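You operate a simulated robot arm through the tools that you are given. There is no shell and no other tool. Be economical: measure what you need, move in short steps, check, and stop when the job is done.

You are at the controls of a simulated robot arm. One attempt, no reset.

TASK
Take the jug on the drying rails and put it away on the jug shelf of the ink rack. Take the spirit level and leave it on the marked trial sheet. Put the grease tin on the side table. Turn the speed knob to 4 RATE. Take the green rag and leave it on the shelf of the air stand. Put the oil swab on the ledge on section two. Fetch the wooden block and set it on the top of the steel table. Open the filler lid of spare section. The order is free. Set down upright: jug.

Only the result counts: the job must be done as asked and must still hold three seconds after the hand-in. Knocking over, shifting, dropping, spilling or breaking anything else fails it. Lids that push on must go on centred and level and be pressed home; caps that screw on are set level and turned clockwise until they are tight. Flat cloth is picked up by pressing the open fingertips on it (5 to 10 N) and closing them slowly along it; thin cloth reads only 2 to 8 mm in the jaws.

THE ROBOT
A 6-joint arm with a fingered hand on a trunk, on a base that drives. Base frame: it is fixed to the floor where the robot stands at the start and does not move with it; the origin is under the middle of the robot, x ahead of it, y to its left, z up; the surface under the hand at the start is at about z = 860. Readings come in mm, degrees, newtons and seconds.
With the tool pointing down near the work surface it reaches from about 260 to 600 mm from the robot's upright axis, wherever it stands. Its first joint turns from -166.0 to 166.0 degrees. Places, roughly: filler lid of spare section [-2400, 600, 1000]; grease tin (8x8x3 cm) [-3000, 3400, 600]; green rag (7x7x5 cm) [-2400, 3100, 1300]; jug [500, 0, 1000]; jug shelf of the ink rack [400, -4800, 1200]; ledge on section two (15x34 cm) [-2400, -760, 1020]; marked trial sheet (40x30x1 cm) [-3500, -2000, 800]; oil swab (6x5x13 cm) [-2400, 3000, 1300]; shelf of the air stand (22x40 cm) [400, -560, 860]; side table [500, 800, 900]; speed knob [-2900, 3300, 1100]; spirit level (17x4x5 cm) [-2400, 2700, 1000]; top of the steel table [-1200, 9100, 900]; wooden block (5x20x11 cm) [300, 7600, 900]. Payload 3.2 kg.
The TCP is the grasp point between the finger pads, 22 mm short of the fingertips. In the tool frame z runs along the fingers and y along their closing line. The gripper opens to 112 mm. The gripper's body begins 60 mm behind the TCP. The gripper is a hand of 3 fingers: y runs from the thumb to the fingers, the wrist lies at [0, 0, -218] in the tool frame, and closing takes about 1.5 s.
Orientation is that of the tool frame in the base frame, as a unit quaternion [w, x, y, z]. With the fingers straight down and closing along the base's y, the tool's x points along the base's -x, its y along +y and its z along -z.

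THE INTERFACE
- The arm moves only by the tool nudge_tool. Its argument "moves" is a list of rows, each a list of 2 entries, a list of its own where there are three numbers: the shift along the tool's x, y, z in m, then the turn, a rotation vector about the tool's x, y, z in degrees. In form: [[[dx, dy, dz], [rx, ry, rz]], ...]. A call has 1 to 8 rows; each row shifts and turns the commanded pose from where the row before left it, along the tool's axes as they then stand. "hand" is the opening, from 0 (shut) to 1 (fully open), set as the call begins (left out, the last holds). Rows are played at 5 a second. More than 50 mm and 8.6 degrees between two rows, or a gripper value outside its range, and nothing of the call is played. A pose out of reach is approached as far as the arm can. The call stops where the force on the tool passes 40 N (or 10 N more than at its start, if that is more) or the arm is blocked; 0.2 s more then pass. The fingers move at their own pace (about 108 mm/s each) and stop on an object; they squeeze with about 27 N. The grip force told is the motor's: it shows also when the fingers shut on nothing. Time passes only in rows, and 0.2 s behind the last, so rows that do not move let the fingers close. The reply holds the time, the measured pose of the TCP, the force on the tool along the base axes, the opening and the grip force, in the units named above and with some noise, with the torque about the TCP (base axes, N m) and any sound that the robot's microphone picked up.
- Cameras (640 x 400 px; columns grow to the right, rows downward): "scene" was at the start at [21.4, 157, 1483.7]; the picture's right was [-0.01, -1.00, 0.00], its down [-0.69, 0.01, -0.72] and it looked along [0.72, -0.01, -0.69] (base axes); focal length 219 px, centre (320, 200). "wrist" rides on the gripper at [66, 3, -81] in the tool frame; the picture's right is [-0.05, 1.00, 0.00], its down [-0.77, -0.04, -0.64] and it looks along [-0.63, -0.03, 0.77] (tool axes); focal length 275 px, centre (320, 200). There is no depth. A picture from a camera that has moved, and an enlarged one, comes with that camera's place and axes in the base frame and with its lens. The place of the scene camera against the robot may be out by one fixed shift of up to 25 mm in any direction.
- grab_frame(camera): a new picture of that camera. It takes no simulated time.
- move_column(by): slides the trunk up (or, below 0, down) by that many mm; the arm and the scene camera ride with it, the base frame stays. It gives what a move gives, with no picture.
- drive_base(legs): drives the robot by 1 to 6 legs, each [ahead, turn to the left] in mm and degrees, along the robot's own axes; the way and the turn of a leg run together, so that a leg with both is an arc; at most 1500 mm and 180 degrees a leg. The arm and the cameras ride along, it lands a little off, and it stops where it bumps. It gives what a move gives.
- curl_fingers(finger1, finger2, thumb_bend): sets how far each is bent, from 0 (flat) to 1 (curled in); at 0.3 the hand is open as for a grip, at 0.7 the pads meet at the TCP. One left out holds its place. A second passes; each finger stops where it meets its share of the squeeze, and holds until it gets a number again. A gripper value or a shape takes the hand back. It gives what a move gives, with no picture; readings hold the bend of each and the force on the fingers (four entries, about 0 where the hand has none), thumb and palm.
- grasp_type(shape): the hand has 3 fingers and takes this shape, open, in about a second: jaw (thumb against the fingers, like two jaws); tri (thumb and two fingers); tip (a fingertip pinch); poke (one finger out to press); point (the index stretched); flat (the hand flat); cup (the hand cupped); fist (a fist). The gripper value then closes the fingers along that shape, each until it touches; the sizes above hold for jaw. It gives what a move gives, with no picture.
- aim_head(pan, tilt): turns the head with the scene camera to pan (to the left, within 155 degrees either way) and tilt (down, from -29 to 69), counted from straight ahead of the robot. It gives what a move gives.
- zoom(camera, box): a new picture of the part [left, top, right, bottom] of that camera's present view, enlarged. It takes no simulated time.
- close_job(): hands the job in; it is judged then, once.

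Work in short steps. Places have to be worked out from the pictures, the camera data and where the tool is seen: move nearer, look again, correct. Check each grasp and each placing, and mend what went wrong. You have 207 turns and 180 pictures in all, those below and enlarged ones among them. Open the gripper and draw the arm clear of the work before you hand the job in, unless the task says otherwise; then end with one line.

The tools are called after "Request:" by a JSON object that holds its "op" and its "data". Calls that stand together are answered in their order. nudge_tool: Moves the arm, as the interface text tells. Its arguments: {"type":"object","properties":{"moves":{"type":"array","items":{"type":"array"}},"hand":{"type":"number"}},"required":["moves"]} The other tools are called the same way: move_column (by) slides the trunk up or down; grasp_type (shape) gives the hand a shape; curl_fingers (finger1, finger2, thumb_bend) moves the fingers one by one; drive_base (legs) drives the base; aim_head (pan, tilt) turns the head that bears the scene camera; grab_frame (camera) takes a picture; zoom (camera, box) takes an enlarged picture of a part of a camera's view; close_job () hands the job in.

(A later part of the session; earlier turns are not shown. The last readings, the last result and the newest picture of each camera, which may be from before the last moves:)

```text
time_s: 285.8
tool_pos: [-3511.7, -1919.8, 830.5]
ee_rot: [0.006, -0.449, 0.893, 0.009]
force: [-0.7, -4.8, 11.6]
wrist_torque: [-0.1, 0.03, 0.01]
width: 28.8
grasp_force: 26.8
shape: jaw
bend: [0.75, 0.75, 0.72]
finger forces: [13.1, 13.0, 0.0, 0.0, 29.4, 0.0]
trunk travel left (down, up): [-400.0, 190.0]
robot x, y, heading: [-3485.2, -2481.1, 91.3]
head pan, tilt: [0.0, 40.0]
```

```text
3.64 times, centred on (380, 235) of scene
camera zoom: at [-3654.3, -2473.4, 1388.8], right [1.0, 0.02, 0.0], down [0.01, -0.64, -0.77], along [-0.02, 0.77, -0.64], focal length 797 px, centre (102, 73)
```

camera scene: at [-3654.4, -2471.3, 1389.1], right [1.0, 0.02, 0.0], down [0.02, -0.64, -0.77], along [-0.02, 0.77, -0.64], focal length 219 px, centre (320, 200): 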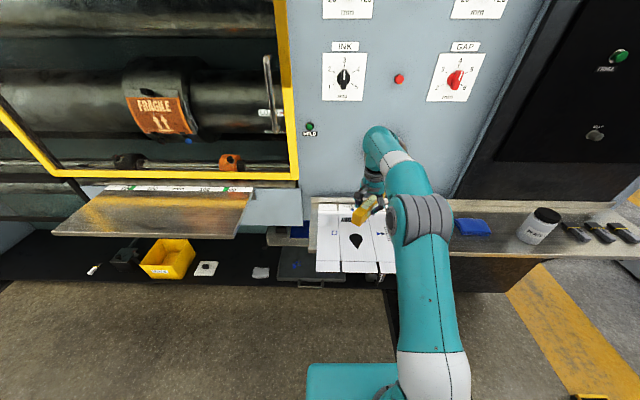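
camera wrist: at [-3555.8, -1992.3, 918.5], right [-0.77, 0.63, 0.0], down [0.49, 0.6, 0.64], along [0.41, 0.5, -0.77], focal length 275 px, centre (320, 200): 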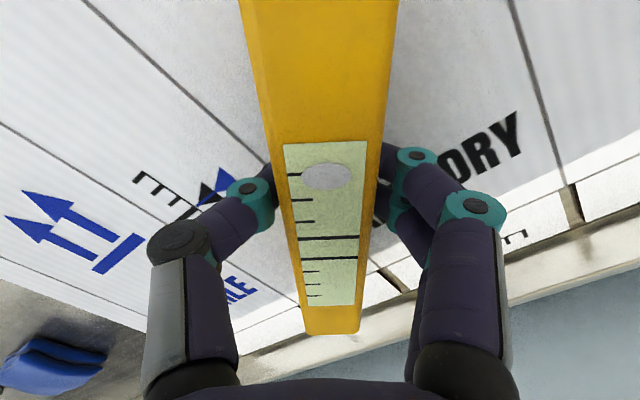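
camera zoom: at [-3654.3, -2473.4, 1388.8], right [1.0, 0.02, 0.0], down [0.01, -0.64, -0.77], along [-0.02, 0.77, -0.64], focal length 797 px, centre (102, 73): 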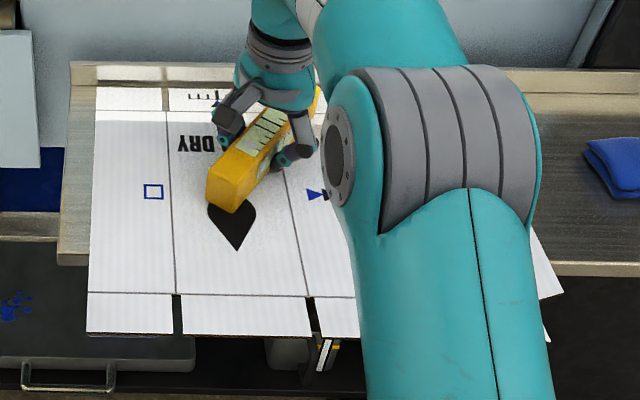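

Request:
{"op": "nudge_tool", "data": {"moves": [[[0, 0, -0.0022], [0, 0, 0]]]}}

Request:
{"op": "nudge_tool", "data": {"hand": 0.75, "moves": [[[0, 0, 0], [0, 0, 0]], [[0, 0, 0], [0, 0, 0]], [[0, 0, 0], [0, 0, 0]], [[0, 0, 0], [0, 0, 0]], [[0, 0, 0], [0, 0, 0]]]}}

Request:
{"op": "nudge_tool", "data": {"moves": [[[0, 0, -0.03], [0, 0, 0]], [[0, 0, -0.04], [0, 0, 0]], [[0, 0, -0.04], [0, 0, 0]], [[0, 0, -0.04], [0, 0, 0]]]}}

Request:
{"op": "drive_base", "data": {"legs": [[-300, 0]]}}

Request:
{"op": "zoom", "data": {"camera": "scene", "box": [260, 130, 460, 255]}}

```text
time_s: 286.1
tool_pos: [-3510.4, -1917.9, 831.5]
ee_rot: [0.006, -0.449, 0.894, 0.008]
force: [-1.1, -1.6, 0.5]
wrist_torque: [0.03, -0.03, 0.04]
width: 28.0
grasp_force: 27.0
shape: jaw
bend: [0.74, 0.74, 0.72]
finger forces: [12.7, 12.7, 0.1, 0.0, 25.8, 0.0]
trunk travel left (down, up): [-400.0, 190.0]
robot x, y, heading: [-3487.5, -2485.2, 91.3]
head pan, tilt: [0.0, 40.0]
```

```text
time_s: 287.4
tool_pos: [-3510.5, -1917.9, 830.1]
ee_rot: [0.006, -0.449, 0.894, 0.007]
force: [-0.4, -0.7, -0.3]
wrist_torque: [0.0, 0.0, -0.01]
width: 83.7
grasp_force: 0.0
shape: jaw
bend: [0.64, 0.64, 0.6]
finger forces: [0.0, 0.1, 0.0, 0.0, 0.1, 0.0]
trunk travel left (down, up): [-400.0, 190.0]
robot x, y, heading: [-3486.0, -2484.7, 91.1]
head pan, tilt: [0.0, 40.0]
```

```text
time_s: 288.4
tool_pos: [-3509.1, -1940.1, 971.9]
ee_rot: [0.007, -0.45, 0.893, 0.01]
force: [-0.6, 0.2, 0.9]
wrist_torque: [-0.01, -0.01, -0.01]
width: 83.8
grasp_force: 0.0
shape: jaw
bend: [0.64, 0.64, 0.6]
finger forces: [0.0, 0.0, 0.0, 0.0, 0.1, 0.1]
out of reach, approached as far as the arm can: row 4
trunk travel left (down, up): [-400.0, 190.0]
robot x, y, heading: [-3486.7, -2484.3, 91.2]
head pan, tilt: [0.0, 40.0]
```

```text
time_s: 290.4
tool_pos: [-3503.6, -2237.8, 971.6]
ee_rot: [0.007, -0.452, 0.892, 0.009]
force: [0.5, 0.4, -0.2]
wrist_torque: [-0.03, 0.0, 0.0]
width: 83.6
grasp_force: 0.0
shape: jaw
bend: [0.64, 0.64, 0.6]
finger forces: [0.0, 0.0, 0.0, 0.0, 0.0, 0.0]
trunk travel left (down, up): [-400.0, 190.0]
robot x, y, heading: [-3478.2, -2782.6, 91.5]
head pan, tilt: [0.0, 40.0]
```

```text
3.20 times, centred on (360, 192) of scene
camera zoom: at [-3646.7, -2770.0, 1389.1], right [1.0, 0.03, 0.0], down [0.02, -0.64, -0.77], along [-0.02, 0.77, -0.64], focal length 701 px, centre (192, 224)
```

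zoom: 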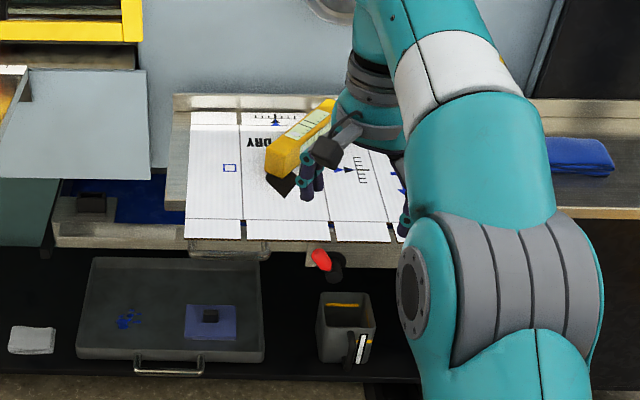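

The level rests on the sheet. I yaw the tool back, make it near-horizontal for the swab and drive back to the feeder end.

Request:
{"op": "nudge_tool", "data": {"hand": 1, "moves": [[[0, 0, 0], [0, 0, -7.6]], [[0, 0, 0], [0, 0, -7.6]], [[0, 0, 0], [0, 0, -7.6]], [[0, 0, 0], [0, 0, -7.6]], [[0, 0, 0], [0, 0, -7.6]], [[0, 0, -0.03], [0, -8.5, 0]], [[0, 0, -0.03], [0, -8.5, 0]], [[0, 0, -0.03], [0, -8.5, 0]]]}}

Request:
{"op": "nudge_tool", "data": {"moves": [[[0, 0, -0.02], [0, -8.5, 0]], [[0, 0, -0.02], [0, -8.5, 0]], [[0, 0, 0], [0, -8.5, 0]], [[0, 0, 0], [0, -8.5, 0]], [[0, 0, 0], [0, -8.5, 0]], [[0, 0, 0], [0, 0, 0]]]}}

Request:
{"op": "drive_base", "data": {"legs": [[-80, 0], [0, -91.5], [1490, 0], [0, 90], [1500, 0], [1200, 0]]}}

```text
time_s: 292.2
tool_pos: [-3504.5, -2253.9, 1060.2]
ee_rot: [-0.164, 0.699, -0.676, -0.166]
force: [-0.3, 0.4, 0.4]
wrist_torque: [0.01, 0.04, -0.01]
width: 112.0
grasp_force: 0.1
shape: jaw
bend: [0.3, 0.3, 0.3]
finger forces: [0.0, 0.0, 0.2, 0.0, 0.0, 0.0]
trunk travel left (down, up): [-400.0, 190.0]
robot x, y, heading: [-3479.8, -2783.7, 91.4]
head pan, tilt: [0.0, 40.0]
```

```text
time_s: 293.6
tool_pos: [-3477.2, -2272.0, 1100.4]
ee_rot: [-0.397, 0.591, -0.572, -0.407]
force: [-0.1, 0.8, -0.3]
wrist_torque: [0.02, 0.05, 0.0]
width: 111.8
grasp_force: 0.0
shape: jaw
bend: [0.3, 0.3, 0.3]
finger forces: [0.0, 0.0, 0.1, 0.0, 0.0, 0.1]
out of reach, approached as far as the arm can: row 2, 3
trunk travel left (down, up): [-400.0, 190.0]
robot x, y, heading: [-3477.2, -2777.4, 91.7]
head pan, tilt: [0.0, 40.0]
```

```text
time_s: 322.2
tool_pos: [-1547.0, 299.3, 1099.5]
ee_rot: [0.43, -0.54, 0.62, 0.372]
force: [-0.2, 0.5, 0.2]
wrist_torque: [0.03, 0.0, 0.01]
width: 111.7
grasp_force: 0.0
shape: jaw
bend: [0.3, 0.3, 0.3]
finger forces: [0.0, 0.0, 0.0, 0.0, 0.0, 0.0]
trunk travel left (down, up): [-400.0, 190.0]
robot x, y, heading: [-1631.2, -201.6, 81.9]
head pan, tilt: [0.0, 40.0]
```

Request:
{"op": "drive_base", "data": {"legs": [[0, 8.5], [1500, 0], [1500, 0], [200, 0], [0, 90]]}}

Request:
{"op": "move_column", "data": {"by": 190}}

Request:
{"op": "aim_head", "data": {"pan": 0, "tilt": 25}}

Request:
{"op": "grab_frame", "data": {"camera": "scene"}}

Request:
{"op": "grab_frame", "data": {"camera": "wrist"}}

```text
time_s: 342.7
tool_pos: [-2271.6, 3049.6, 1100.4]
ee_rot: [0.02, 0.822, 0.031, -0.569]
force: [0.6, -1.4, 0.9]
wrist_torque: [0.01, -0.04, 0.0]
width: 111.8
grasp_force: 0.1
shape: jaw
bend: [0.3, 0.3, 0.3]
finger forces: [0.0, 0.1, 0.1, 0.0, 0.0, 0.0]
trunk travel left (down, up): [-400.0, 190.0]
robot x, y, heading: [-1759.1, 3072.8, -175.7]
head pan, tilt: [0.0, 40.0]
```

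```text
time_s: 344.8
tool_pos: [-2271.2, 3050.7, 1289.8]
ee_rot: [0.02, 0.822, 0.032, -0.569]
force: [-0.2, -0.5, -0.4]
wrist_torque: [0.02, -0.03, 0.01]
width: 111.9
grasp_force: 0.1
shape: jaw
bend: [0.3, 0.3, 0.3]
finger forces: [0.0, 0.1, 0.1, 0.0, 0.0, 0.0]
trunk travel left (down, up): [-590.0, 0.0]
robot x, y, heading: [-1763.6, 3068.5, -175.9]
head pan, tilt: [0.0, 40.0]
```

```text
time_s: 345.6
tool_pos: [-2271.1, 3051.4, 1290.5]
ee_rot: [0.019, 0.821, 0.031, -0.57]
force: [0.5, 0.1, 0.5]
wrist_torque: [-0.02, 0.0, 0.02]
width: 111.7
grasp_force: 0.0
shape: jaw
bend: [0.3, 0.3, 0.3]
finger forces: [0.1, 0.0, 0.1, 0.0, 0.0, 0.1]
trunk travel left (down, up): [-590.0, 0.0]
robot x, y, heading: [-1761.7, 3075.1, -175.7]
head pan, tilt: [0.0, 25.0]
```

```text
90 pictures are left
camera scene: at [-1783.4, 2896.0, 1602.3], right [-0.07, 1.0, 0.0], down [0.42, 0.03, -0.91], along [-0.9, -0.07, -0.42], focal length 219 px, centre (320, 200)
```

scene: 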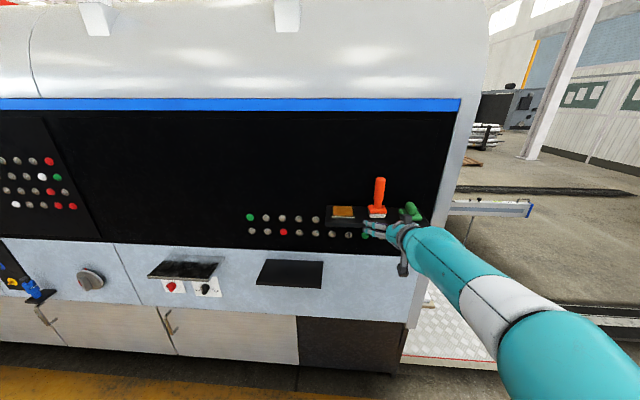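

```text
89 pictures are left
camera wrist: at [-2173.1, 3054.6, 1257.2], right [0.06, -1.0, 0.04], down [0.32, 0.06, 0.95], along [-0.95, -0.04, 0.32], focal length 275 px, centre (320, 200)
```

wrist: 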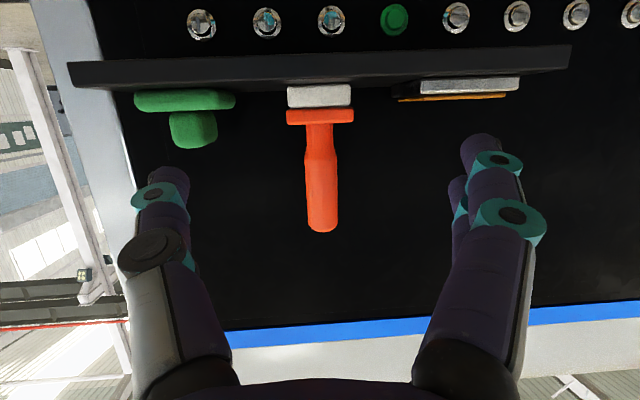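

The swab stands right ahead at about (-2416, 3044), handle z 1275 to 1370, shelf at about 1240. I raise to z≈1327 with a narrower opening and advance 100 mm.

Request:
{"op": "nudge_tool", "data": {"hand": 0.65, "moves": [[[-0.0356, 0, -0.0133], [0, 0, 0]], [[-0.0116, -0.0008, 0.0313], [0, 0, 0]], [[-0.0116, -0.0008, 0.0313], [0, 0, 0]], [[-0.0116, -0.0008, 0.0313], [0, 0, 0]]]}}

Request:
{"op": "grab_frame", "data": {"camera": "wrist"}}

```text
time_s: 346.6
tool_pos: [-2372.4, 3046.4, 1328.0]
ee_rot: [0.02, 0.822, 0.032, -0.568]
force: [-0.2, 0.2, 0.4]
wrist_torque: [-0.02, -0.02, -0.02]
width: 73.0
grasp_force: 0.1
shape: jaw
bend: [0.7, 0.7, 0.67]
finger forces: [0.0, 0.0, 0.0, 0.1, 0.0, 0.0]
trunk travel left (down, up): [-590.0, 0.0]
robot x, y, heading: [-1763.3, 3071.8, -175.5]
head pan, tilt: [0.0, 25.0]
```

```text
88 pictures are left
camera wrist: at [-2274.1, 3051.1, 1294.5], right [0.06, -1.0, 0.04], down [0.32, 0.06, 0.95], along [-0.95, -0.04, 0.32], focal length 275 px, centre (320, 200)
```

wrist: 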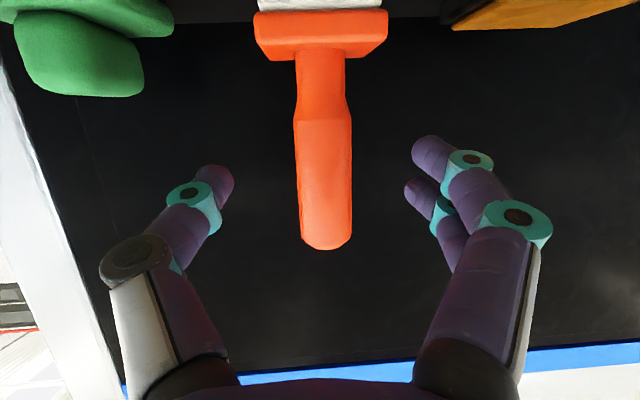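

Handle at about (-2425, 3042). I advance the last 53 mm and close.

Request:
{"op": "nudge_tool", "data": {"moves": [[[-0.0055, 0, 0.0263], [0, 0, 0]], [[-0.0055, 0, 0.0263], [0, 0, 0]]]}}

Request:
{"op": "nudge_tool", "data": {"hand": 0, "moves": [[[0, 0, 0], [0, 0, 0]], [[0, 0, 0], [0, 0, 0]], [[0, 0, 0], [0, 0, 0]], [[0, 0, 0], [0, 0, 0]], [[0, 0, 0], [0, 0, 0]], [[0, 0, 0], [0, 0, 0]], [[0, 0, 0], [0, 0, 0]]]}}

Request:
{"op": "nudge_tool", "data": {"moves": [[[-0.0187, 0, -0.007], [0, 0, 0]], [[-0.0187, 0, -0.007], [0, 0, 0]], [[-0.0187, 0, -0.007], [0, 0, 0]]]}}

Request:
{"op": "grab_frame", "data": {"camera": "wrist"}}

```text
time_s: 347.2
tool_pos: [-2425.8, 3042.3, 1318.9]
ee_rot: [0.025, 0.822, 0.036, -0.568]
force: [0.5, -0.1, -0.2]
wrist_torque: [-0.01, 0.01, 0.0]
width: 73.1
grasp_force: 0.0
shape: jaw
bend: [0.7, 0.7, 0.67]
finger forces: [0.0, 0.0, 0.0, 0.0, 0.0, 0.0]
trunk travel left (down, up): [-590.0, 0.0]
robot x, y, heading: [-1762.2, 3071.8, -176.0]
head pan, tilt: [0.0, 25.0]
```

```text
time_s: 348.8
tool_pos: [-2424.5, 3042.6, 1320.2]
ee_rot: [0.022, 0.821, 0.033, -0.569]
force: [0.7, -1.2, 0.2]
wrist_torque: [0.04, 0.03, -0.01]
width: 0.0
grasp_force: 26.6
shape: jaw
bend: [0.72, 0.67, 0.75]
finger forces: [0.1, 0.5, 0.1, 0.1, 0.2, 0.1]
trunk travel left (down, up): [-590.0, 0.0]
robot x, y, heading: [-1766.2, 3068.9, -175.8]
head pan, tilt: [0.0, 25.0]
```

```text
time_s: 349.6
tool_pos: [-2425.6, 3044.1, 1379.9]
ee_rot: [0.022, 0.822, 0.033, -0.568]
force: [0.0, 0.9, 0.5]
wrist_torque: [-0.04, 0.0, 0.0]
width: 0.1
grasp_force: 27.0
shape: jaw
bend: [0.72, 0.67, 0.75]
finger forces: [0.0, 0.0, 0.0, 0.1, 0.1, 0.1]
out of reach, approached as far as the arm can: row 2
trunk travel left (down, up): [-590.0, 0.0]
robot x, y, heading: [-1758.0, 3070.9, -175.8]
head pan, tilt: [0.0, 25.0]
```

```text
87 pictures are left
camera wrist: at [-2327.2, 3049.3, 1346.2], right [0.06, -1.0, 0.04], down [0.32, 0.06, 0.95], along [-0.95, -0.05, 0.32], focal length 275 px, centre (320, 200)
```

wrist: 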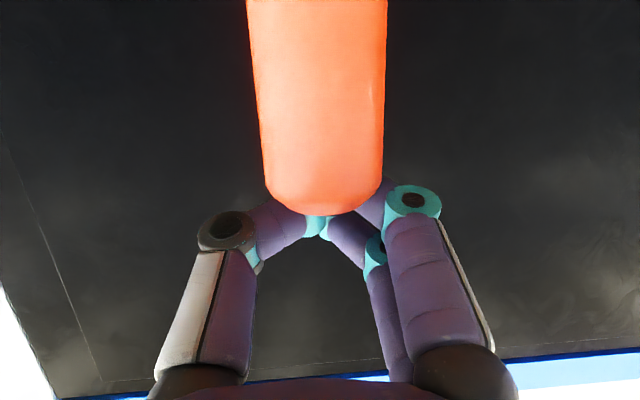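

The fingers shut beyond the handle, which sits nearer than I judged (x≈-2400), and the swab is still standing. I open, back off 25 mm, lower again and close.

Request:
{"op": "nudge_tool", "data": {"hand": 0.65, "moves": [[[0, 0, 0], [0, 0, 0]], [[0, 0, 0], [0, 0, 0]], [[0, 0, 0], [0, 0, 0]], [[0, 0, 0], [0, 0, 0]], [[0.0084, 0.0018, -0.0224], [0, 0, 0]], [[0.0258, 0, 0.0096], [0, 0, 0]], [[0.0258, 0, 0.0096], [0, 0, 0]]]}}

Request:
{"op": "grab_frame", "data": {"camera": "wrist"}}

Request:
{"op": "zoom", "data": {"camera": "scene", "box": [320, 160, 480, 260]}}

```text
time_s: 351.2
tool_pos: [-2402.9, 3045.9, 1322.5]
ee_rot: [0.02, 0.821, 0.032, -0.569]
force: [-0.3, -0.1, -0.3]
wrist_torque: [-0.01, 0.03, -0.01]
width: 72.2
grasp_force: 0.0
shape: jaw
bend: [0.7, 0.7, 0.67]
finger forces: [0.1, 0.0, 0.1, 0.0, 0.1, 0.0]
trunk travel left (down, up): [-590.0, 0.0]
robot x, y, heading: [-1764.3, 3070.4, -175.8]
head pan, tilt: [0.0, 25.0]
```

```text
86 pictures are left
camera wrist: at [-2303.8, 3050.1, 1289.6], right [0.06, -1.0, 0.04], down [0.32, 0.06, 0.95], along [-0.95, -0.04, 0.32], focal length 275 px, centre (320, 200)
```

wrist: 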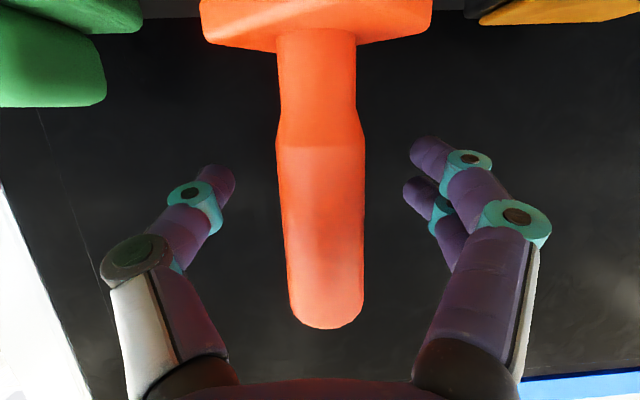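

```text
4.00 times, centred on (400, 210) of scene
camera zoom: at [-1783.4, 2895.9, 1602.4], right [-0.07, 1.0, 0.0], down [0.42, 0.03, -0.91], along [-0.9, -0.07, -0.42], focal length 877 px, centre (0, 160)
```

zoom: 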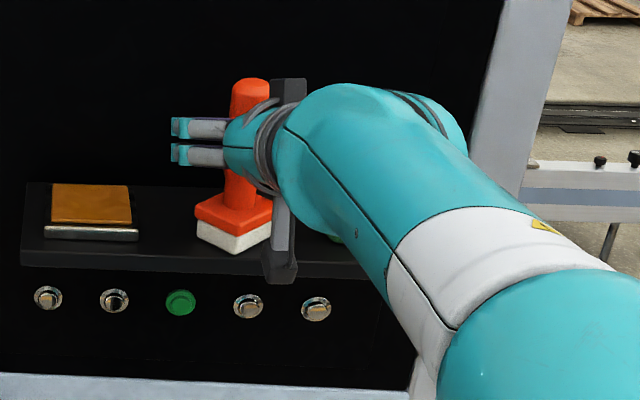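

Request:
{"op": "nudge_tool", "data": {"hand": 0, "moves": [[[0, 0, 0], [0, 0, 0]], [[0, 0, 0], [0, 0, 0]], [[0, 0, 0], [0, 0, 0]], [[0, 0, 0], [0, 0, 0]], [[0, 0, 0], [0, 0, 0]], [[0, 0, 0], [0, 0, 0]], [[0, 0, 0], [0, 0, 0]]]}}

Request:
{"op": "grab_frame", "data": {"camera": "wrist"}}

```text
time_s: 352.8
tool_pos: [-2401.9, 3045.9, 1322.2]
ee_rot: [0.021, 0.821, 0.033, -0.569]
force: [0.2, 0.0, 0.9]
wrist_torque: [0.01, 0.02, 0.03]
width: 0.0
grasp_force: 26.9
shape: jaw
bend: [0.72, 0.67, 0.75]
finger forces: [0.1, 0.3, 0.1, 0.1, 0.5, 0.0]
trunk travel left (down, up): [-590.0, 0.0]
robot x, y, heading: [-1760.6, 3070.6, -175.8]
head pan, tilt: [0.0, 25.0]
```

```text
84 pictures are left
camera wrist: at [-2303.9, 3050.0, 1289.7], right [0.06, -1.0, 0.04], down [0.32, 0.06, 0.95], along [-0.95, -0.04, 0.32], focal length 275 px, centre (320, 200)
```

wrist: 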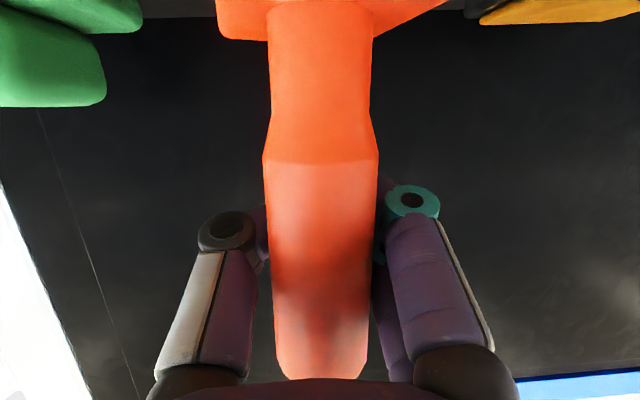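

Closing dragged the handle towards the palm, so it is about 32 mm short of the pads. I open, back off 32 mm and close again.

Request:
{"op": "nudge_tool", "data": {"hand": 0.65, "moves": [[[0, 0, 0], [0, 0, 0]], [[0, 0, 0], [0, 0, 0]], [[0, 0, 0], [0, 0, 0]], [[0, 0, 0], [0, 0, 0]], [[0.0056, 0.001, -0.015], [0, 0, 0]], [[0.0056, 0.001, -0.015], [0, 0, 0]]]}}

Request:
{"op": "grab_frame", "data": {"camera": "wrist"}}

```text
time_s: 354.2
tool_pos: [-2369.4, 3046.3, 1325.1]
ee_rot: [0.02, 0.821, 0.032, -0.569]
force: [0.6, -0.1, 1.0]
wrist_torque: [-0.01, -0.01, 0.02]
width: 72.6
grasp_force: 0.0
shape: jaw
bend: [0.7, 0.7, 0.67]
finger forces: [0.0, 0.0, 0.1, 0.0, 0.0, 0.1]
trunk travel left (down, up): [-590.0, 0.0]
robot x, y, heading: [-1765.5, 3073.3, -175.8]
head pan, tilt: [0.0, 25.0]
```

```text
83 pictures are left
camera wrist: at [-2270.7, 3050.1, 1292.8], right [0.06, -1.0, 0.04], down [0.32, 0.06, 0.95], along [-0.95, -0.04, 0.32], focal length 275 px, centre (320, 200)
```

wrist: 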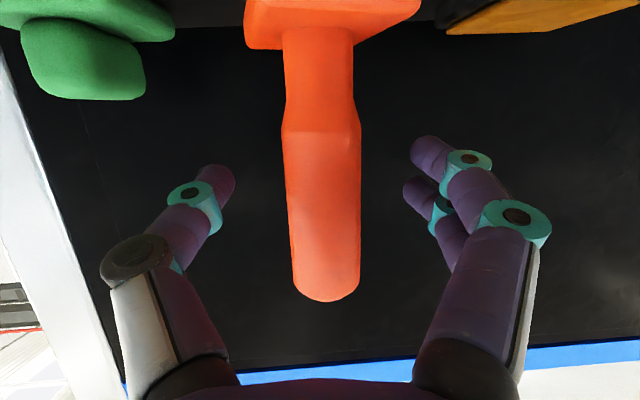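

Handle depth is now about 96 against 104 for the pads. I back off 7 mm more and close.

Request:
{"op": "nudge_tool", "data": {"moves": [[[0.0025, 0, -0.0065], [0, 0, 0]]]}}

Request:
{"op": "nudge_tool", "data": {"hand": 0, "moves": [[[0, 0, 0], [0, 0, 0]], [[0, 0, 0], [0, 0, 0]], [[0, 0, 0], [0, 0, 0]], [[0, 0, 0], [0, 0, 0]], [[0, 0, 0], [0, 0, 0]], [[0, 0, 0], [0, 0, 0]], [[0, 0, 0], [0, 0, 0]]]}}

Request:
{"op": "grab_frame", "data": {"camera": "wrist"}}

```text
time_s: 354.6
tool_pos: [-2362.2, 3047.0, 1325.0]
ee_rot: [0.021, 0.821, 0.032, -0.569]
force: [-0.7, -0.3, -0.7]
wrist_torque: [-0.01, 0.04, -0.01]
width: 72.5
grasp_force: 0.0
shape: jaw
bend: [0.7, 0.7, 0.67]
finger forces: [0.0, 0.0, 0.1, 0.0, 0.0, 0.0]
trunk travel left (down, up): [-590.0, 0.0]
robot x, y, heading: [-1764.2, 3073.6, -175.9]
head pan, tilt: [0.0, 25.0]
```

```text
time_s: 356.2
tool_pos: [-2363.5, 3046.1, 1325.3]
ee_rot: [0.02, 0.821, 0.032, -0.569]
force: [0.5, -0.4, -1.0]
wrist_torque: [-0.03, -0.02, 0.03]
width: 23.2
grasp_force: 26.8
shape: jaw
bend: [0.73, 0.73, 0.7]
finger forces: [12.5, 12.0, 0.0, 0.1, 23.6, 0.1]
trunk travel left (down, up): [-590.0, 0.0]
robot x, y, heading: [-1762.9, 3072.0, -175.7]
head pan, tilt: [0.0, 25.0]
```

```text
82 pictures are left
camera wrist: at [-2264.6, 3050.5, 1292.4], right [0.06, -1.0, 0.04], down [0.32, 0.06, 0.95], along [-0.95, -0.04, 0.32], focal length 275 px, centre (320, 200)
```

wrist: 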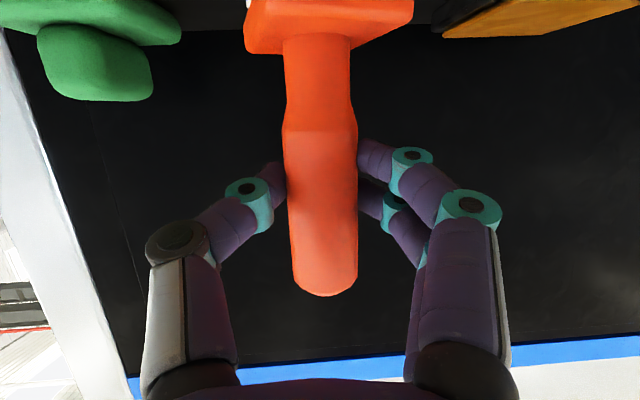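

Gripped at 23 mm. I lift 40 mm and back out, then head to the section two ledge.

Request:
{"op": "nudge_tool", "data": {"moves": [[[-0.0187, 0, -0.007], [0, 0, 0]], [[-0.0187, 0, -0.007], [0, 0, 0]]]}}

Request:
{"op": "drive_base", "data": {"legs": [[-300, 0]]}}

Request:
{"op": "grab_frame", "data": {"camera": "scene"}}

```text
time_s: 356.8
tool_pos: [-2363.5, 3047.3, 1365.7]
ee_rot: [0.022, 0.821, 0.033, -0.569]
force: [0.8, -0.3, -0.6]
wrist_torque: [-0.01, 0.0, -0.01]
width: 23.4
grasp_force: 27.2
shape: jaw
bend: [0.73, 0.73, 0.71]
finger forces: [12.1, 11.9, 0.0, 0.0, 23.4, 0.0]
trunk travel left (down, up): [-590.0, 0.0]
robot x, y, heading: [-1768.4, 3071.0, -175.8]
head pan, tilt: [0.0, 25.0]
```

```text
time_s: 358.8
tool_pos: [-2058.8, 3065.0, 1366.2]
ee_rot: [0.024, 0.821, 0.037, -0.569]
force: [0.6, -1.7, -1.3]
wrist_torque: [-0.01, 0.0, -0.01]
width: 23.1
grasp_force: 26.9
shape: jaw
bend: [0.73, 0.73, 0.71]
finger forces: [12.2, 12.0, 0.0, 0.1, 23.5, 0.1]
trunk travel left (down, up): [-590.0, 0.0]
robot x, y, heading: [-1461.4, 3094.4, -175.1]
head pan, tilt: [0.0, 25.0]
```

```text
81 pictures are left
camera scene: at [-1479.8, 2919.2, 1602.4], right [-0.08, 1.0, 0.0], down [0.42, 0.03, -0.91], along [-0.9, -0.07, -0.42], focal length 219 px, centre (320, 200)
```

scene: 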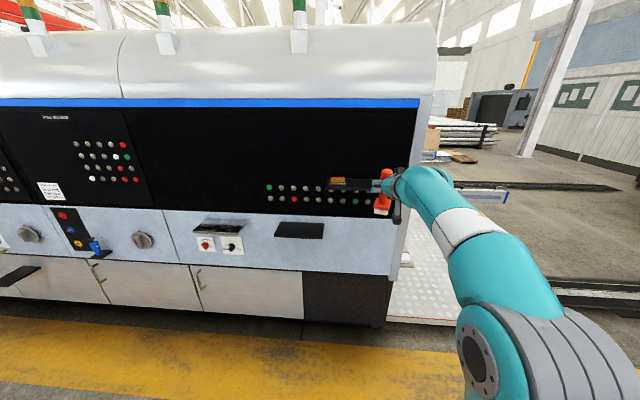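

Request:
{"op": "drive_base", "data": {"legs": [[0, 85], [1500, 0], [1500, 0], [840, 0], [0, -89]]}}

Request:
{"op": "move_column", "data": {"by": -180}}

Request:
{"op": "grab_frame", "data": {"camera": "scene"}}

Request:
{"op": "grab_frame", "data": {"camera": "wrist"}}

```text
time_s: 384.6
tool_pos: [-2125.0, -702.1, 1366.1]
ee_rot: [-0.007, 0.822, -0.008, -0.569]
force: [0.0, -0.3, -1.2]
wrist_torque: [-0.01, 0.02, 0.0]
width: 23.0
grasp_force: 27.0
shape: jaw
bend: [0.73, 0.73, 0.71]
finger forces: [12.0, 11.8, 0.1, 0.1, 23.3, 0.1]
trunk travel left (down, up): [-590.0, 0.0]
robot x, y, heading: [-1523.2, -739.9, 178.6]
head pan, tilt: [0.0, 25.0]
```

```text
time_s: 386.6
tool_pos: [-2124.8, -702.3, 1186.4]
ee_rot: [-0.006, 0.822, -0.007, -0.57]
force: [1.4, 0.2, -1.5]
wrist_torque: [0.01, -0.06, 0.02]
width: 23.3
grasp_force: 27.0
shape: jaw
bend: [0.73, 0.73, 0.71]
finger forces: [12.0, 11.9, 0.1, 0.1, 23.2, 0.1]
trunk travel left (down, up): [-410.0, 180.0]
robot x, y, heading: [-1526.8, -738.4, 178.3]
head pan, tilt: [0.0, 25.0]
```

```text
80 pictures are left
camera scene: at [-1563.0, -910.4, 1422.4], right [0.03, 1.0, 0.0], down [0.42, -0.01, -0.91], along [-0.91, 0.03, -0.42], focal length 219 px, centre (320, 200)
```

scene: 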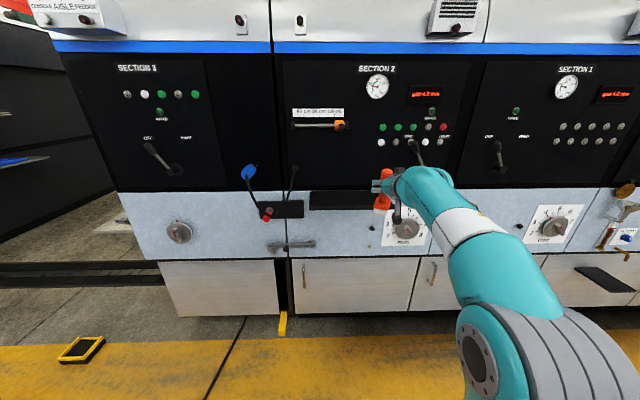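

```text
79 pictures are left
camera wrist: at [-2026.6, -706.5, 1152.8], right [-0.04, -1.0, 0.04], down [0.32, 0.03, 0.95], along [-0.95, 0.05, 0.32], focal length 275 px, centre (320, 200)
```

wrist: 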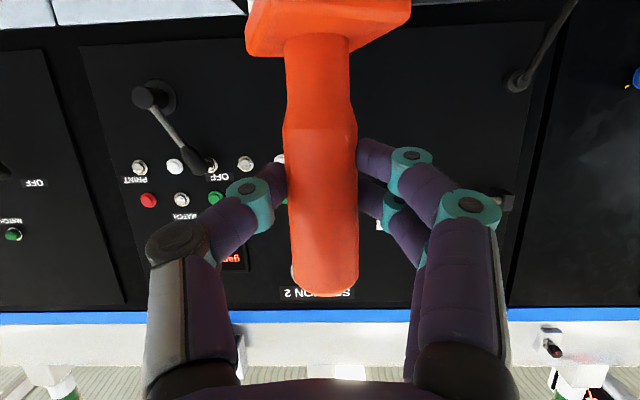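

Request:
{"op": "zoom", "data": {"camera": "scene", "box": [240, 150, 460, 260]}}

```text
2.91 times, centred on (350, 205) of scene
camera zoom: at [-1563.0, -910.4, 1422.4], right [0.03, 1.0, 0.0], down [0.42, -0.01, -0.91], along [-0.91, 0.03, -0.42], focal length 638 px, centre (233, 186)
```

zoom: 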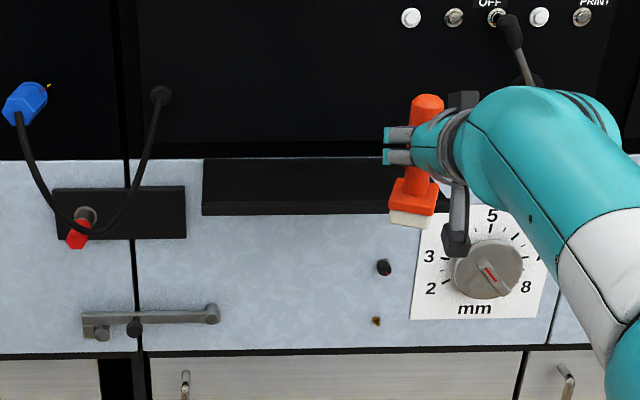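

The ledge top is at about z=1045, spanning roughly x -2310 to -2465 and y -950 to -610. I raise 30 mm, shift 75 mm in -y and drive 255 mm in.

Request:
{"op": "nudge_tool", "data": {"moves": [[[-0.014, 0.0375, -0.005], [0, 0, 0]], [[-0.014, 0.0375, -0.005], [0, 0, 0]]]}}

Request:
{"op": "drive_base", "data": {"legs": [[255, 0]]}}

Request:
{"op": "grab_frame", "data": {"camera": "wrist"}}

Request:
{"op": "grab_frame", "data": {"camera": "scene"}}

```text
time_s: 387.2
tool_pos: [-2126.3, -717.0, 1222.0]
ee_rot: [0.003, 0.823, -0.002, -0.568]
force: [1.2, 0.5, -2.3]
wrist_torque: [0.01, -0.01, 0.0]
width: 23.2
grasp_force: 27.1
shape: jaw
bend: [0.73, 0.73, 0.71]
finger forces: [12.1, 11.8, 0.0, 0.0, 23.4, 0.1]
out of reach, approached as far as the arm can: row 1, 2
trunk travel left (down, up): [-410.0, 180.0]
robot x, y, heading: [-1527.7, -739.9, 178.3]
head pan, tilt: [0.0, 25.0]
```

```text
time_s: 389.1
tool_pos: [-2378.7, -712.3, 1221.0]
ee_rot: [0.004, 0.823, 0.0, -0.568]
force: [0.5, 0.5, -0.4]
wrist_torque: [-0.01, 0.02, 0.01]
width: 23.0
grasp_force: 27.1
shape: jaw
bend: [0.73, 0.73, 0.71]
finger forces: [12.1, 11.9, 0.0, 0.0, 23.4, 0.0]
trunk travel left (down, up): [-410.0, 180.0]
robot x, y, heading: [-1776.7, -730.9, 178.3]
head pan, tilt: [0.0, 25.0]
```

```text
77 pictures are left
camera wrist: at [-2280.6, -714.8, 1188.3], right [-0.01, -1.0, 0.05], down [0.32, 0.04, 0.95], along [-0.95, 0.03, 0.32], focal length 275 px, centre (320, 200)
```

wrist: 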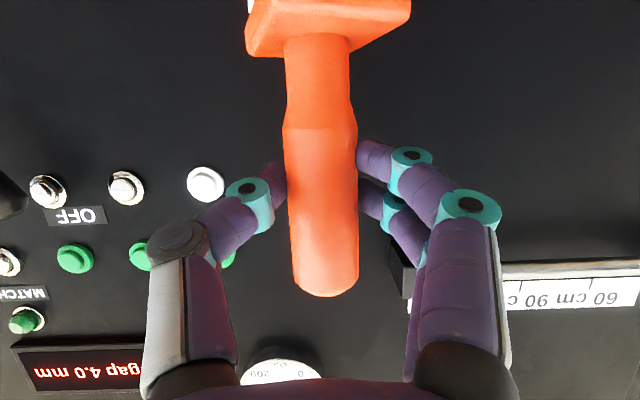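

```text
76 pictures are left
camera scene: at [-1815.5, -903.7, 1422.4], right [0.03, 1.0, 0.0], down [0.42, -0.01, -0.91], along [-0.91, 0.02, -0.42], focal length 219 px, centre (320, 200)
```

scene: 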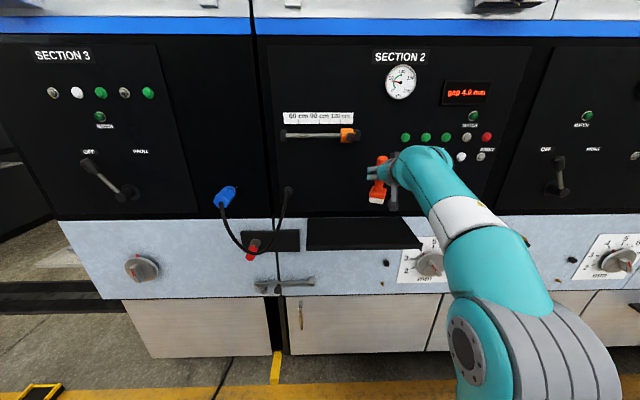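

The swab is over the ledge area. Lowering 55 mm with the trunk, then trying a further 40 mm shift in -y.

Request:
{"op": "move_column", "data": {"by": -50}}

Request:
{"op": "nudge_tool", "data": {"moves": [[[0.007, 0.02, -0.0187], [0, 0, 0]], [[0, 0.025, 0], [0, 0, 0]]]}}

Request:
{"op": "zoom", "data": {"camera": "scene", "box": [280, 150, 460, 260]}}

Request:
{"op": "grab_frame", "data": {"camera": "wrist"}}

```text
time_s: 390.0
tool_pos: [-2377.8, -712.1, 1170.0]
ee_rot: [0.005, 0.823, 0.001, -0.569]
force: [0.8, 0.3, -0.7]
wrist_torque: [-0.01, -0.02, 0.0]
width: 23.0
grasp_force: 27.4
shape: jaw
bend: [0.73, 0.73, 0.71]
finger forces: [12.1, 11.9, 0.0, 0.1, 23.4, 0.0]
trunk travel left (down, up): [-360.0, 230.0]
robot x, y, heading: [-1777.7, -732.9, 178.7]
head pan, tilt: [0.0, 25.0]
```

```text
time_s: 390.6
tool_pos: [-2357.8, -721.6, 1175.3]
ee_rot: [0.01, 0.823, 0.004, -0.568]
force: [1.0, -0.4, -1.7]
wrist_torque: [-0.04, -0.04, 0.0]
width: 22.7
grasp_force: 27.1
shape: jaw
bend: [0.73, 0.73, 0.71]
finger forces: [12.1, 11.9, 0.0, 0.1, 23.3, 0.0]
out of reach, approached as far as the arm can: row 1, 2
trunk travel left (down, up): [-360.0, 230.0]
robot x, y, heading: [-1780.8, -731.8, 178.1]
head pan, tilt: [0.0, 25.0]
```

```text
3.56 times, centred on (370, 205) of scene
camera zoom: at [-1814.9, -903.8, 1372.4], right [0.03, 1.0, 0.0], down [0.42, -0.01, -0.91], along [-0.91, 0.02, -0.42], focal length 779 px, centre (142, 182)
```

zoom: 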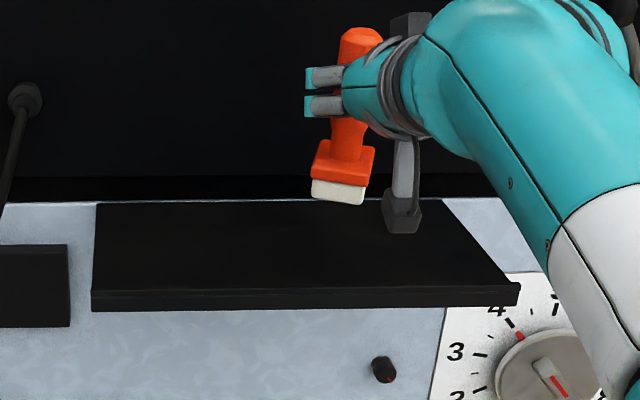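

```text
74 pictures are left
camera wrist: at [-2259.1, -722.9, 1142.2], right [0.0, -1.0, 0.06], down [0.32, 0.05, 0.95], along [-0.95, 0.02, 0.32], focal length 275 px, centre (320, 200)
```

wrist: 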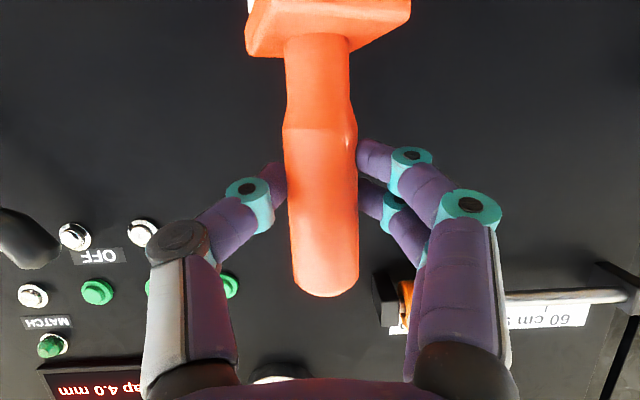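

The swab will land well inside the ledge. I lower gently and check each step.

Request:
{"op": "move_column", "data": {"by": -18}}

Request:
{"op": "zoom", "data": {"camera": "scene", "box": [280, 130, 460, 240]}}

```text
time_s: 391.2
tool_pos: [-2357.8, -721.8, 1156.7]
ee_rot: [0.01, 0.823, 0.003, -0.567]
force: [0.2, -0.2, -2.6]
wrist_torque: [0.01, -0.01, 0.0]
width: 22.9
grasp_force: 27.2
shape: jaw
bend: [0.73, 0.73, 0.71]
finger forces: [12.0, 11.9, 0.1, 0.0, 23.4, 0.0]
trunk travel left (down, up): [-342.0, 248.0]
robot x, y, heading: [-1777.0, -732.5, 178.7]
head pan, tilt: [0.0, 25.0]
```

```text
3.56 times, centred on (370, 185) of scene
camera zoom: at [-1815.1, -903.7, 1354.3], right [0.03, 1.0, 0.0], down [0.42, -0.01, -0.91], along [-0.91, 0.02, -0.42], focal length 779 px, centre (142, 253)
```

zoom: 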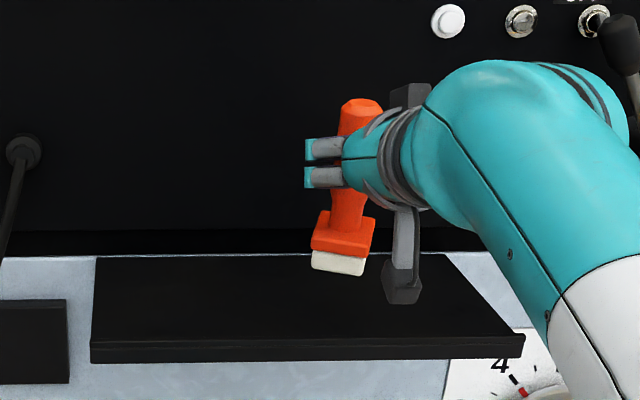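

Request:
{"op": "move_column", "data": {"by": -20}}

Request:
{"op": "move_column", "data": {"by": -5}}

Request:
{"op": "zoom", "data": {"camera": "scene", "box": [280, 130, 460, 240]}}

```text
time_s: 391.9
tool_pos: [-2357.7, -721.0, 1135.5]
ee_rot: [0.01, 0.823, 0.004, -0.568]
force: [-1.1, -0.6, -1.1]
wrist_torque: [0.0, -0.02, 0.01]
width: 23.0
grasp_force: 26.8
shape: jaw
bend: [0.73, 0.73, 0.71]
finger forces: [12.1, 11.9, 0.0, 0.0, 23.4, 0.1]
trunk travel left (down, up): [-322.0, 268.0]
robot x, y, heading: [-1776.2, -730.8, 178.4]
head pan, tilt: [0.0, 25.0]
```

```text
time_s: 392.4
tool_pos: [-2357.4, -721.7, 1132.3]
ee_rot: [0.01, 0.823, 0.004, -0.567]
force: [-0.6, 0.1, -1.6]
wrist_torque: [0.02, 0.0, 0.01]
width: 23.2
grasp_force: 26.8
shape: jaw
bend: [0.73, 0.73, 0.71]
finger forces: [12.2, 11.9, 0.1, 0.0, 23.4, 0.0]
trunk travel left (down, up): [-317.0, 273.0]
robot x, y, heading: [-1778.3, -733.7, 178.3]
head pan, tilt: [0.0, 25.0]
```

```text
3.56 times, centred on (370, 185) of scene
camera zoom: at [-1815.1, -903.7, 1329.4], right [0.03, 1.0, 0.0], down [0.42, -0.01, -0.91], along [-0.91, 0.02, -0.42], focal length 779 px, centre (142, 253)
```

zoom: 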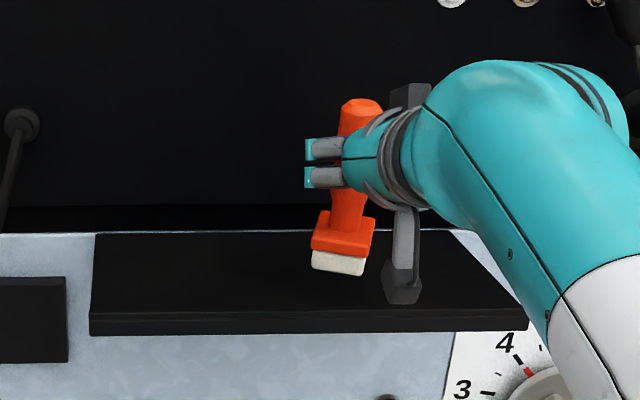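

Request:
{"op": "move_column", "data": {"by": -5}}

Request:
{"op": "move_column", "data": {"by": -4}}

```text
time_s: 393.0
tool_pos: [-2357.3, -720.6, 1127.5]
ee_rot: [0.01, 0.823, 0.004, -0.568]
force: [0.5, -0.1, -1.4]
wrist_torque: [-0.01, -0.01, -0.01]
width: 23.2
grasp_force: 27.0
shape: jaw
bend: [0.73, 0.73, 0.71]
finger forces: [12.1, 12.0, 0.0, 0.0, 23.5, 0.0]
trunk travel left (down, up): [-312.0, 278.0]
robot x, y, heading: [-1777.1, -732.7, 178.3]
head pan, tilt: [0.0, 25.0]
```

```text
time_s: 393.5
tool_pos: [-2358.6, -721.3, 1122.2]
ee_rot: [0.011, 0.823, 0.005, -0.569]
force: [0.4, 0.2, -1.7]
wrist_torque: [0.04, -0.06, -0.01]
width: 23.1
grasp_force: 27.2
shape: jaw
bend: [0.73, 0.73, 0.71]
finger forces: [12.1, 11.9, 0.0, 0.0, 23.3, 0.0]
trunk travel left (down, up): [-308.0, 282.0]
robot x, y, heading: [-1779.4, -730.8, 178.4]
head pan, tilt: [0.0, 25.0]
```

Request:
{"op": "move_column", "data": {"by": -5}}

Request:
{"op": "zoom", "data": {"camera": "scene", "box": [280, 130, 460, 240]}}

```text
time_s: 394.1
tool_pos: [-2358.4, -721.3, 1118.4]
ee_rot: [0.011, 0.824, 0.004, -0.567]
force: [0.6, -0.2, -1.6]
wrist_torque: [0.01, -0.02, -0.01]
width: 23.1
grasp_force: 26.6
shape: jaw
bend: [0.73, 0.73, 0.71]
finger forces: [12.0, 11.8, 0.0, 0.0, 23.4, 0.0]
trunk travel left (down, up): [-303.0, 287.0]
robot x, y, heading: [-1777.2, -730.5, 178.3]
head pan, tilt: [0.0, 25.0]
```

```text
3.56 times, centred on (370, 185) of scene
camera zoom: at [-1815.1, -903.7, 1315.3], right [0.03, 1.0, 0.0], down [0.42, -0.01, -0.91], along [-0.91, 0.02, -0.42], focal length 779 px, centre (142, 253)
```

zoom: 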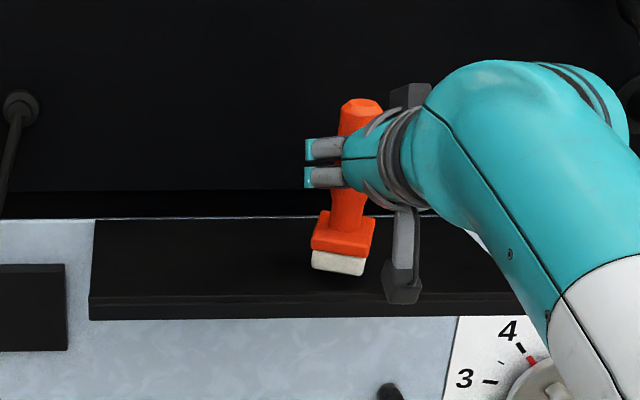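

Request:
{"op": "move_column", "data": {"by": -6}}

Request:
{"op": "move_column", "data": {"by": -3}}

Request:
{"op": "zoom", "data": {"camera": "scene", "box": [330, 150, 400, 220]}}

```text
time_s: 394.6
tool_pos: [-2358.0, -720.9, 1111.1]
ee_rot: [0.01, 0.823, 0.004, -0.568]
force: [0.4, 0.2, -1.2]
wrist_torque: [0.01, -0.06, 0.02]
width: 23.0
grasp_force: 26.8
shape: jaw
bend: [0.73, 0.73, 0.71]
finger forces: [12.1, 11.9, 0.0, 0.0, 23.4, 0.0]
trunk travel left (down, up): [-297.0, 293.0]
robot x, y, heading: [-1781.2, -729.0, 178.4]
head pan, tilt: [0.0, 25.0]
```

```text
time_s: 395.1
tool_pos: [-2358.5, -720.5, 1109.6]
ee_rot: [0.01, 0.823, 0.004, -0.568]
force: [0.4, 0.7, -1.4]
wrist_torque: [0.01, -0.04, -0.02]
width: 22.9
grasp_force: 26.4
shape: jaw
bend: [0.73, 0.73, 0.71]
finger forces: [12.1, 11.9, 0.1, 0.1, 23.4, 0.1]
trunk travel left (down, up): [-294.0, 296.0]
robot x, y, heading: [-1780.9, -733.4, 178.5]
head pan, tilt: [0.0, 25.0]
```

```text
5.71 times, centred on (365, 185) of scene
camera zoom: at [-1815.1, -903.7, 1306.4], right [0.03, 1.0, 0.0], down [0.42, -0.01, -0.91], along [-0.91, 0.02, -0.42], focal length 1253 px, centre (63, 286)
```

zoom: 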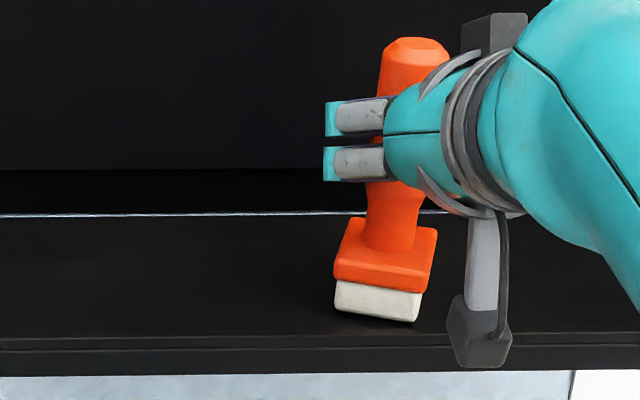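

Request:
{"op": "move_column", "data": {"by": -3}}

Request:
{"op": "move_column", "data": {"by": -3}}

Request:
{"op": "zoom", "data": {"camera": "scene", "box": [330, 150, 400, 220]}}

```text
time_s: 395.6
tool_pos: [-2357.3, -721.5, 1106.6]
ee_rot: [0.01, 0.823, 0.004, -0.568]
force: [-1.2, 0.2, 1.7]
wrist_torque: [-0.01, -0.02, 0.01]
width: 22.9
grasp_force: 26.6
shape: jaw
bend: [0.73, 0.73, 0.71]
finger forces: [12.4, 12.7, 0.1, 0.1, 23.9, 0.0]
trunk travel left (down, up): [-291.0, 299.0]
robot x, y, heading: [-1778.8, -732.3, 178.7]
head pan, tilt: [0.0, 25.0]
```

```text
time_s: 396.2
tool_pos: [-2358.0, -720.8, 1105.7]
ee_rot: [0.01, 0.822, 0.004, -0.57]
force: [-4.8, -1.2, 11.9]
wrist_torque: [0.02, 0.13, 0.04]
width: 23.0
grasp_force: 26.7
shape: jaw
bend: [0.74, 0.73, 0.71]
finger forces: [13.1, 13.4, 0.0, 0.0, 24.7, 0.0]
trunk travel left (down, up): [-288.0, 302.0]
robot x, y, heading: [-1776.7, -731.6, 178.6]
head pan, tilt: [0.0, 25.0]
```

```text
5.71 times, centred on (365, 185) of scene
camera zoom: at [-1814.4, -903.8, 1300.5], right [0.03, 1.0, 0.0], down [0.42, -0.01, -0.91], along [-0.91, 0.02, -0.42], focal length 1253 px, centre (63, 286)
```

zoom: 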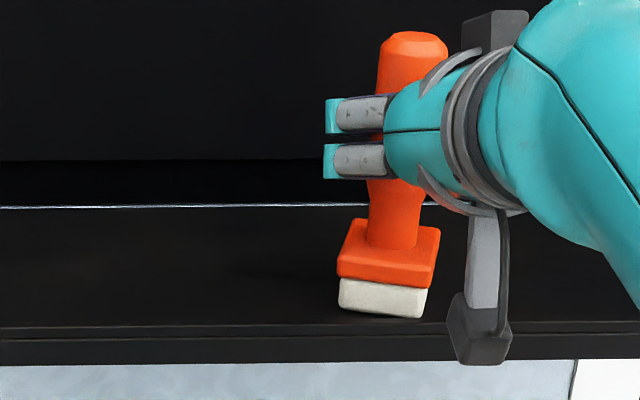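

Contact at about 12 N with the swab nearly upright. I release, let it settle and back straight out.

Request:
{"op": "nudge_tool", "data": {"hand": 0.65, "moves": [[[0, 0, 0], [0, 0, 0]], [[0, 0, 0], [0, 0, 0]], [[0, 0, 0], [0, 0, 0]], [[0, 0, 0], [0, 0, 0]], [[0, 0, 0], [0, 0, 0]]]}}

Request:
{"op": "drive_base", "data": {"legs": [[-350, 0]]}}

Request:
{"op": "zoom", "data": {"camera": "scene", "box": [260, 130, 460, 255]}}

```text
time_s: 397.4
tool_pos: [-2357.3, -720.6, 1103.0]
ee_rot: [0.011, 0.823, 0.004, -0.568]
force: [-0.5, -0.6, 0.2]
wrist_torque: [0.01, 0.01, -0.02]
width: 72.5
grasp_force: 0.1
shape: jaw
bend: [0.7, 0.7, 0.67]
finger forces: [0.0, 0.1, 0.0, 0.0, 0.0, 0.0]
trunk travel left (down, up): [-288.0, 302.0]
robot x, y, heading: [-1777.2, -731.3, 178.5]
head pan, tilt: [0.0, 25.0]
```

```text
time_s: 399.6
tool_pos: [-2007.7, -731.1, 1103.9]
ee_rot: [0.011, 0.823, 0.006, -0.568]
force: [0.2, 0.4, -0.4]
wrist_torque: [-0.03, 0.02, 0.0]
width: 72.7
grasp_force: 0.0
shape: jaw
bend: [0.7, 0.7, 0.67]
finger forces: [0.1, 0.0, 0.0, 0.0, 0.1, 0.0]
trunk travel left (down, up): [-288.0, 302.0]
robot x, y, heading: [-1426.9, -739.9, 179.0]
head pan, tilt: [0.0, 25.0]
```

```text
3.20 times, centred on (360, 192) of scene
camera zoom: at [-1463.8, -912.2, 1300.4], right [0.02, 1.0, 0.0], down [0.42, -0.01, -0.91], along [-0.91, 0.02, -0.42], focal length 701 px, centre (192, 224)
```

zoom: 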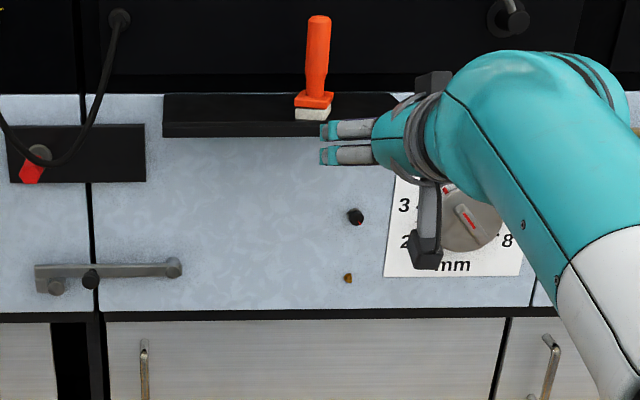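

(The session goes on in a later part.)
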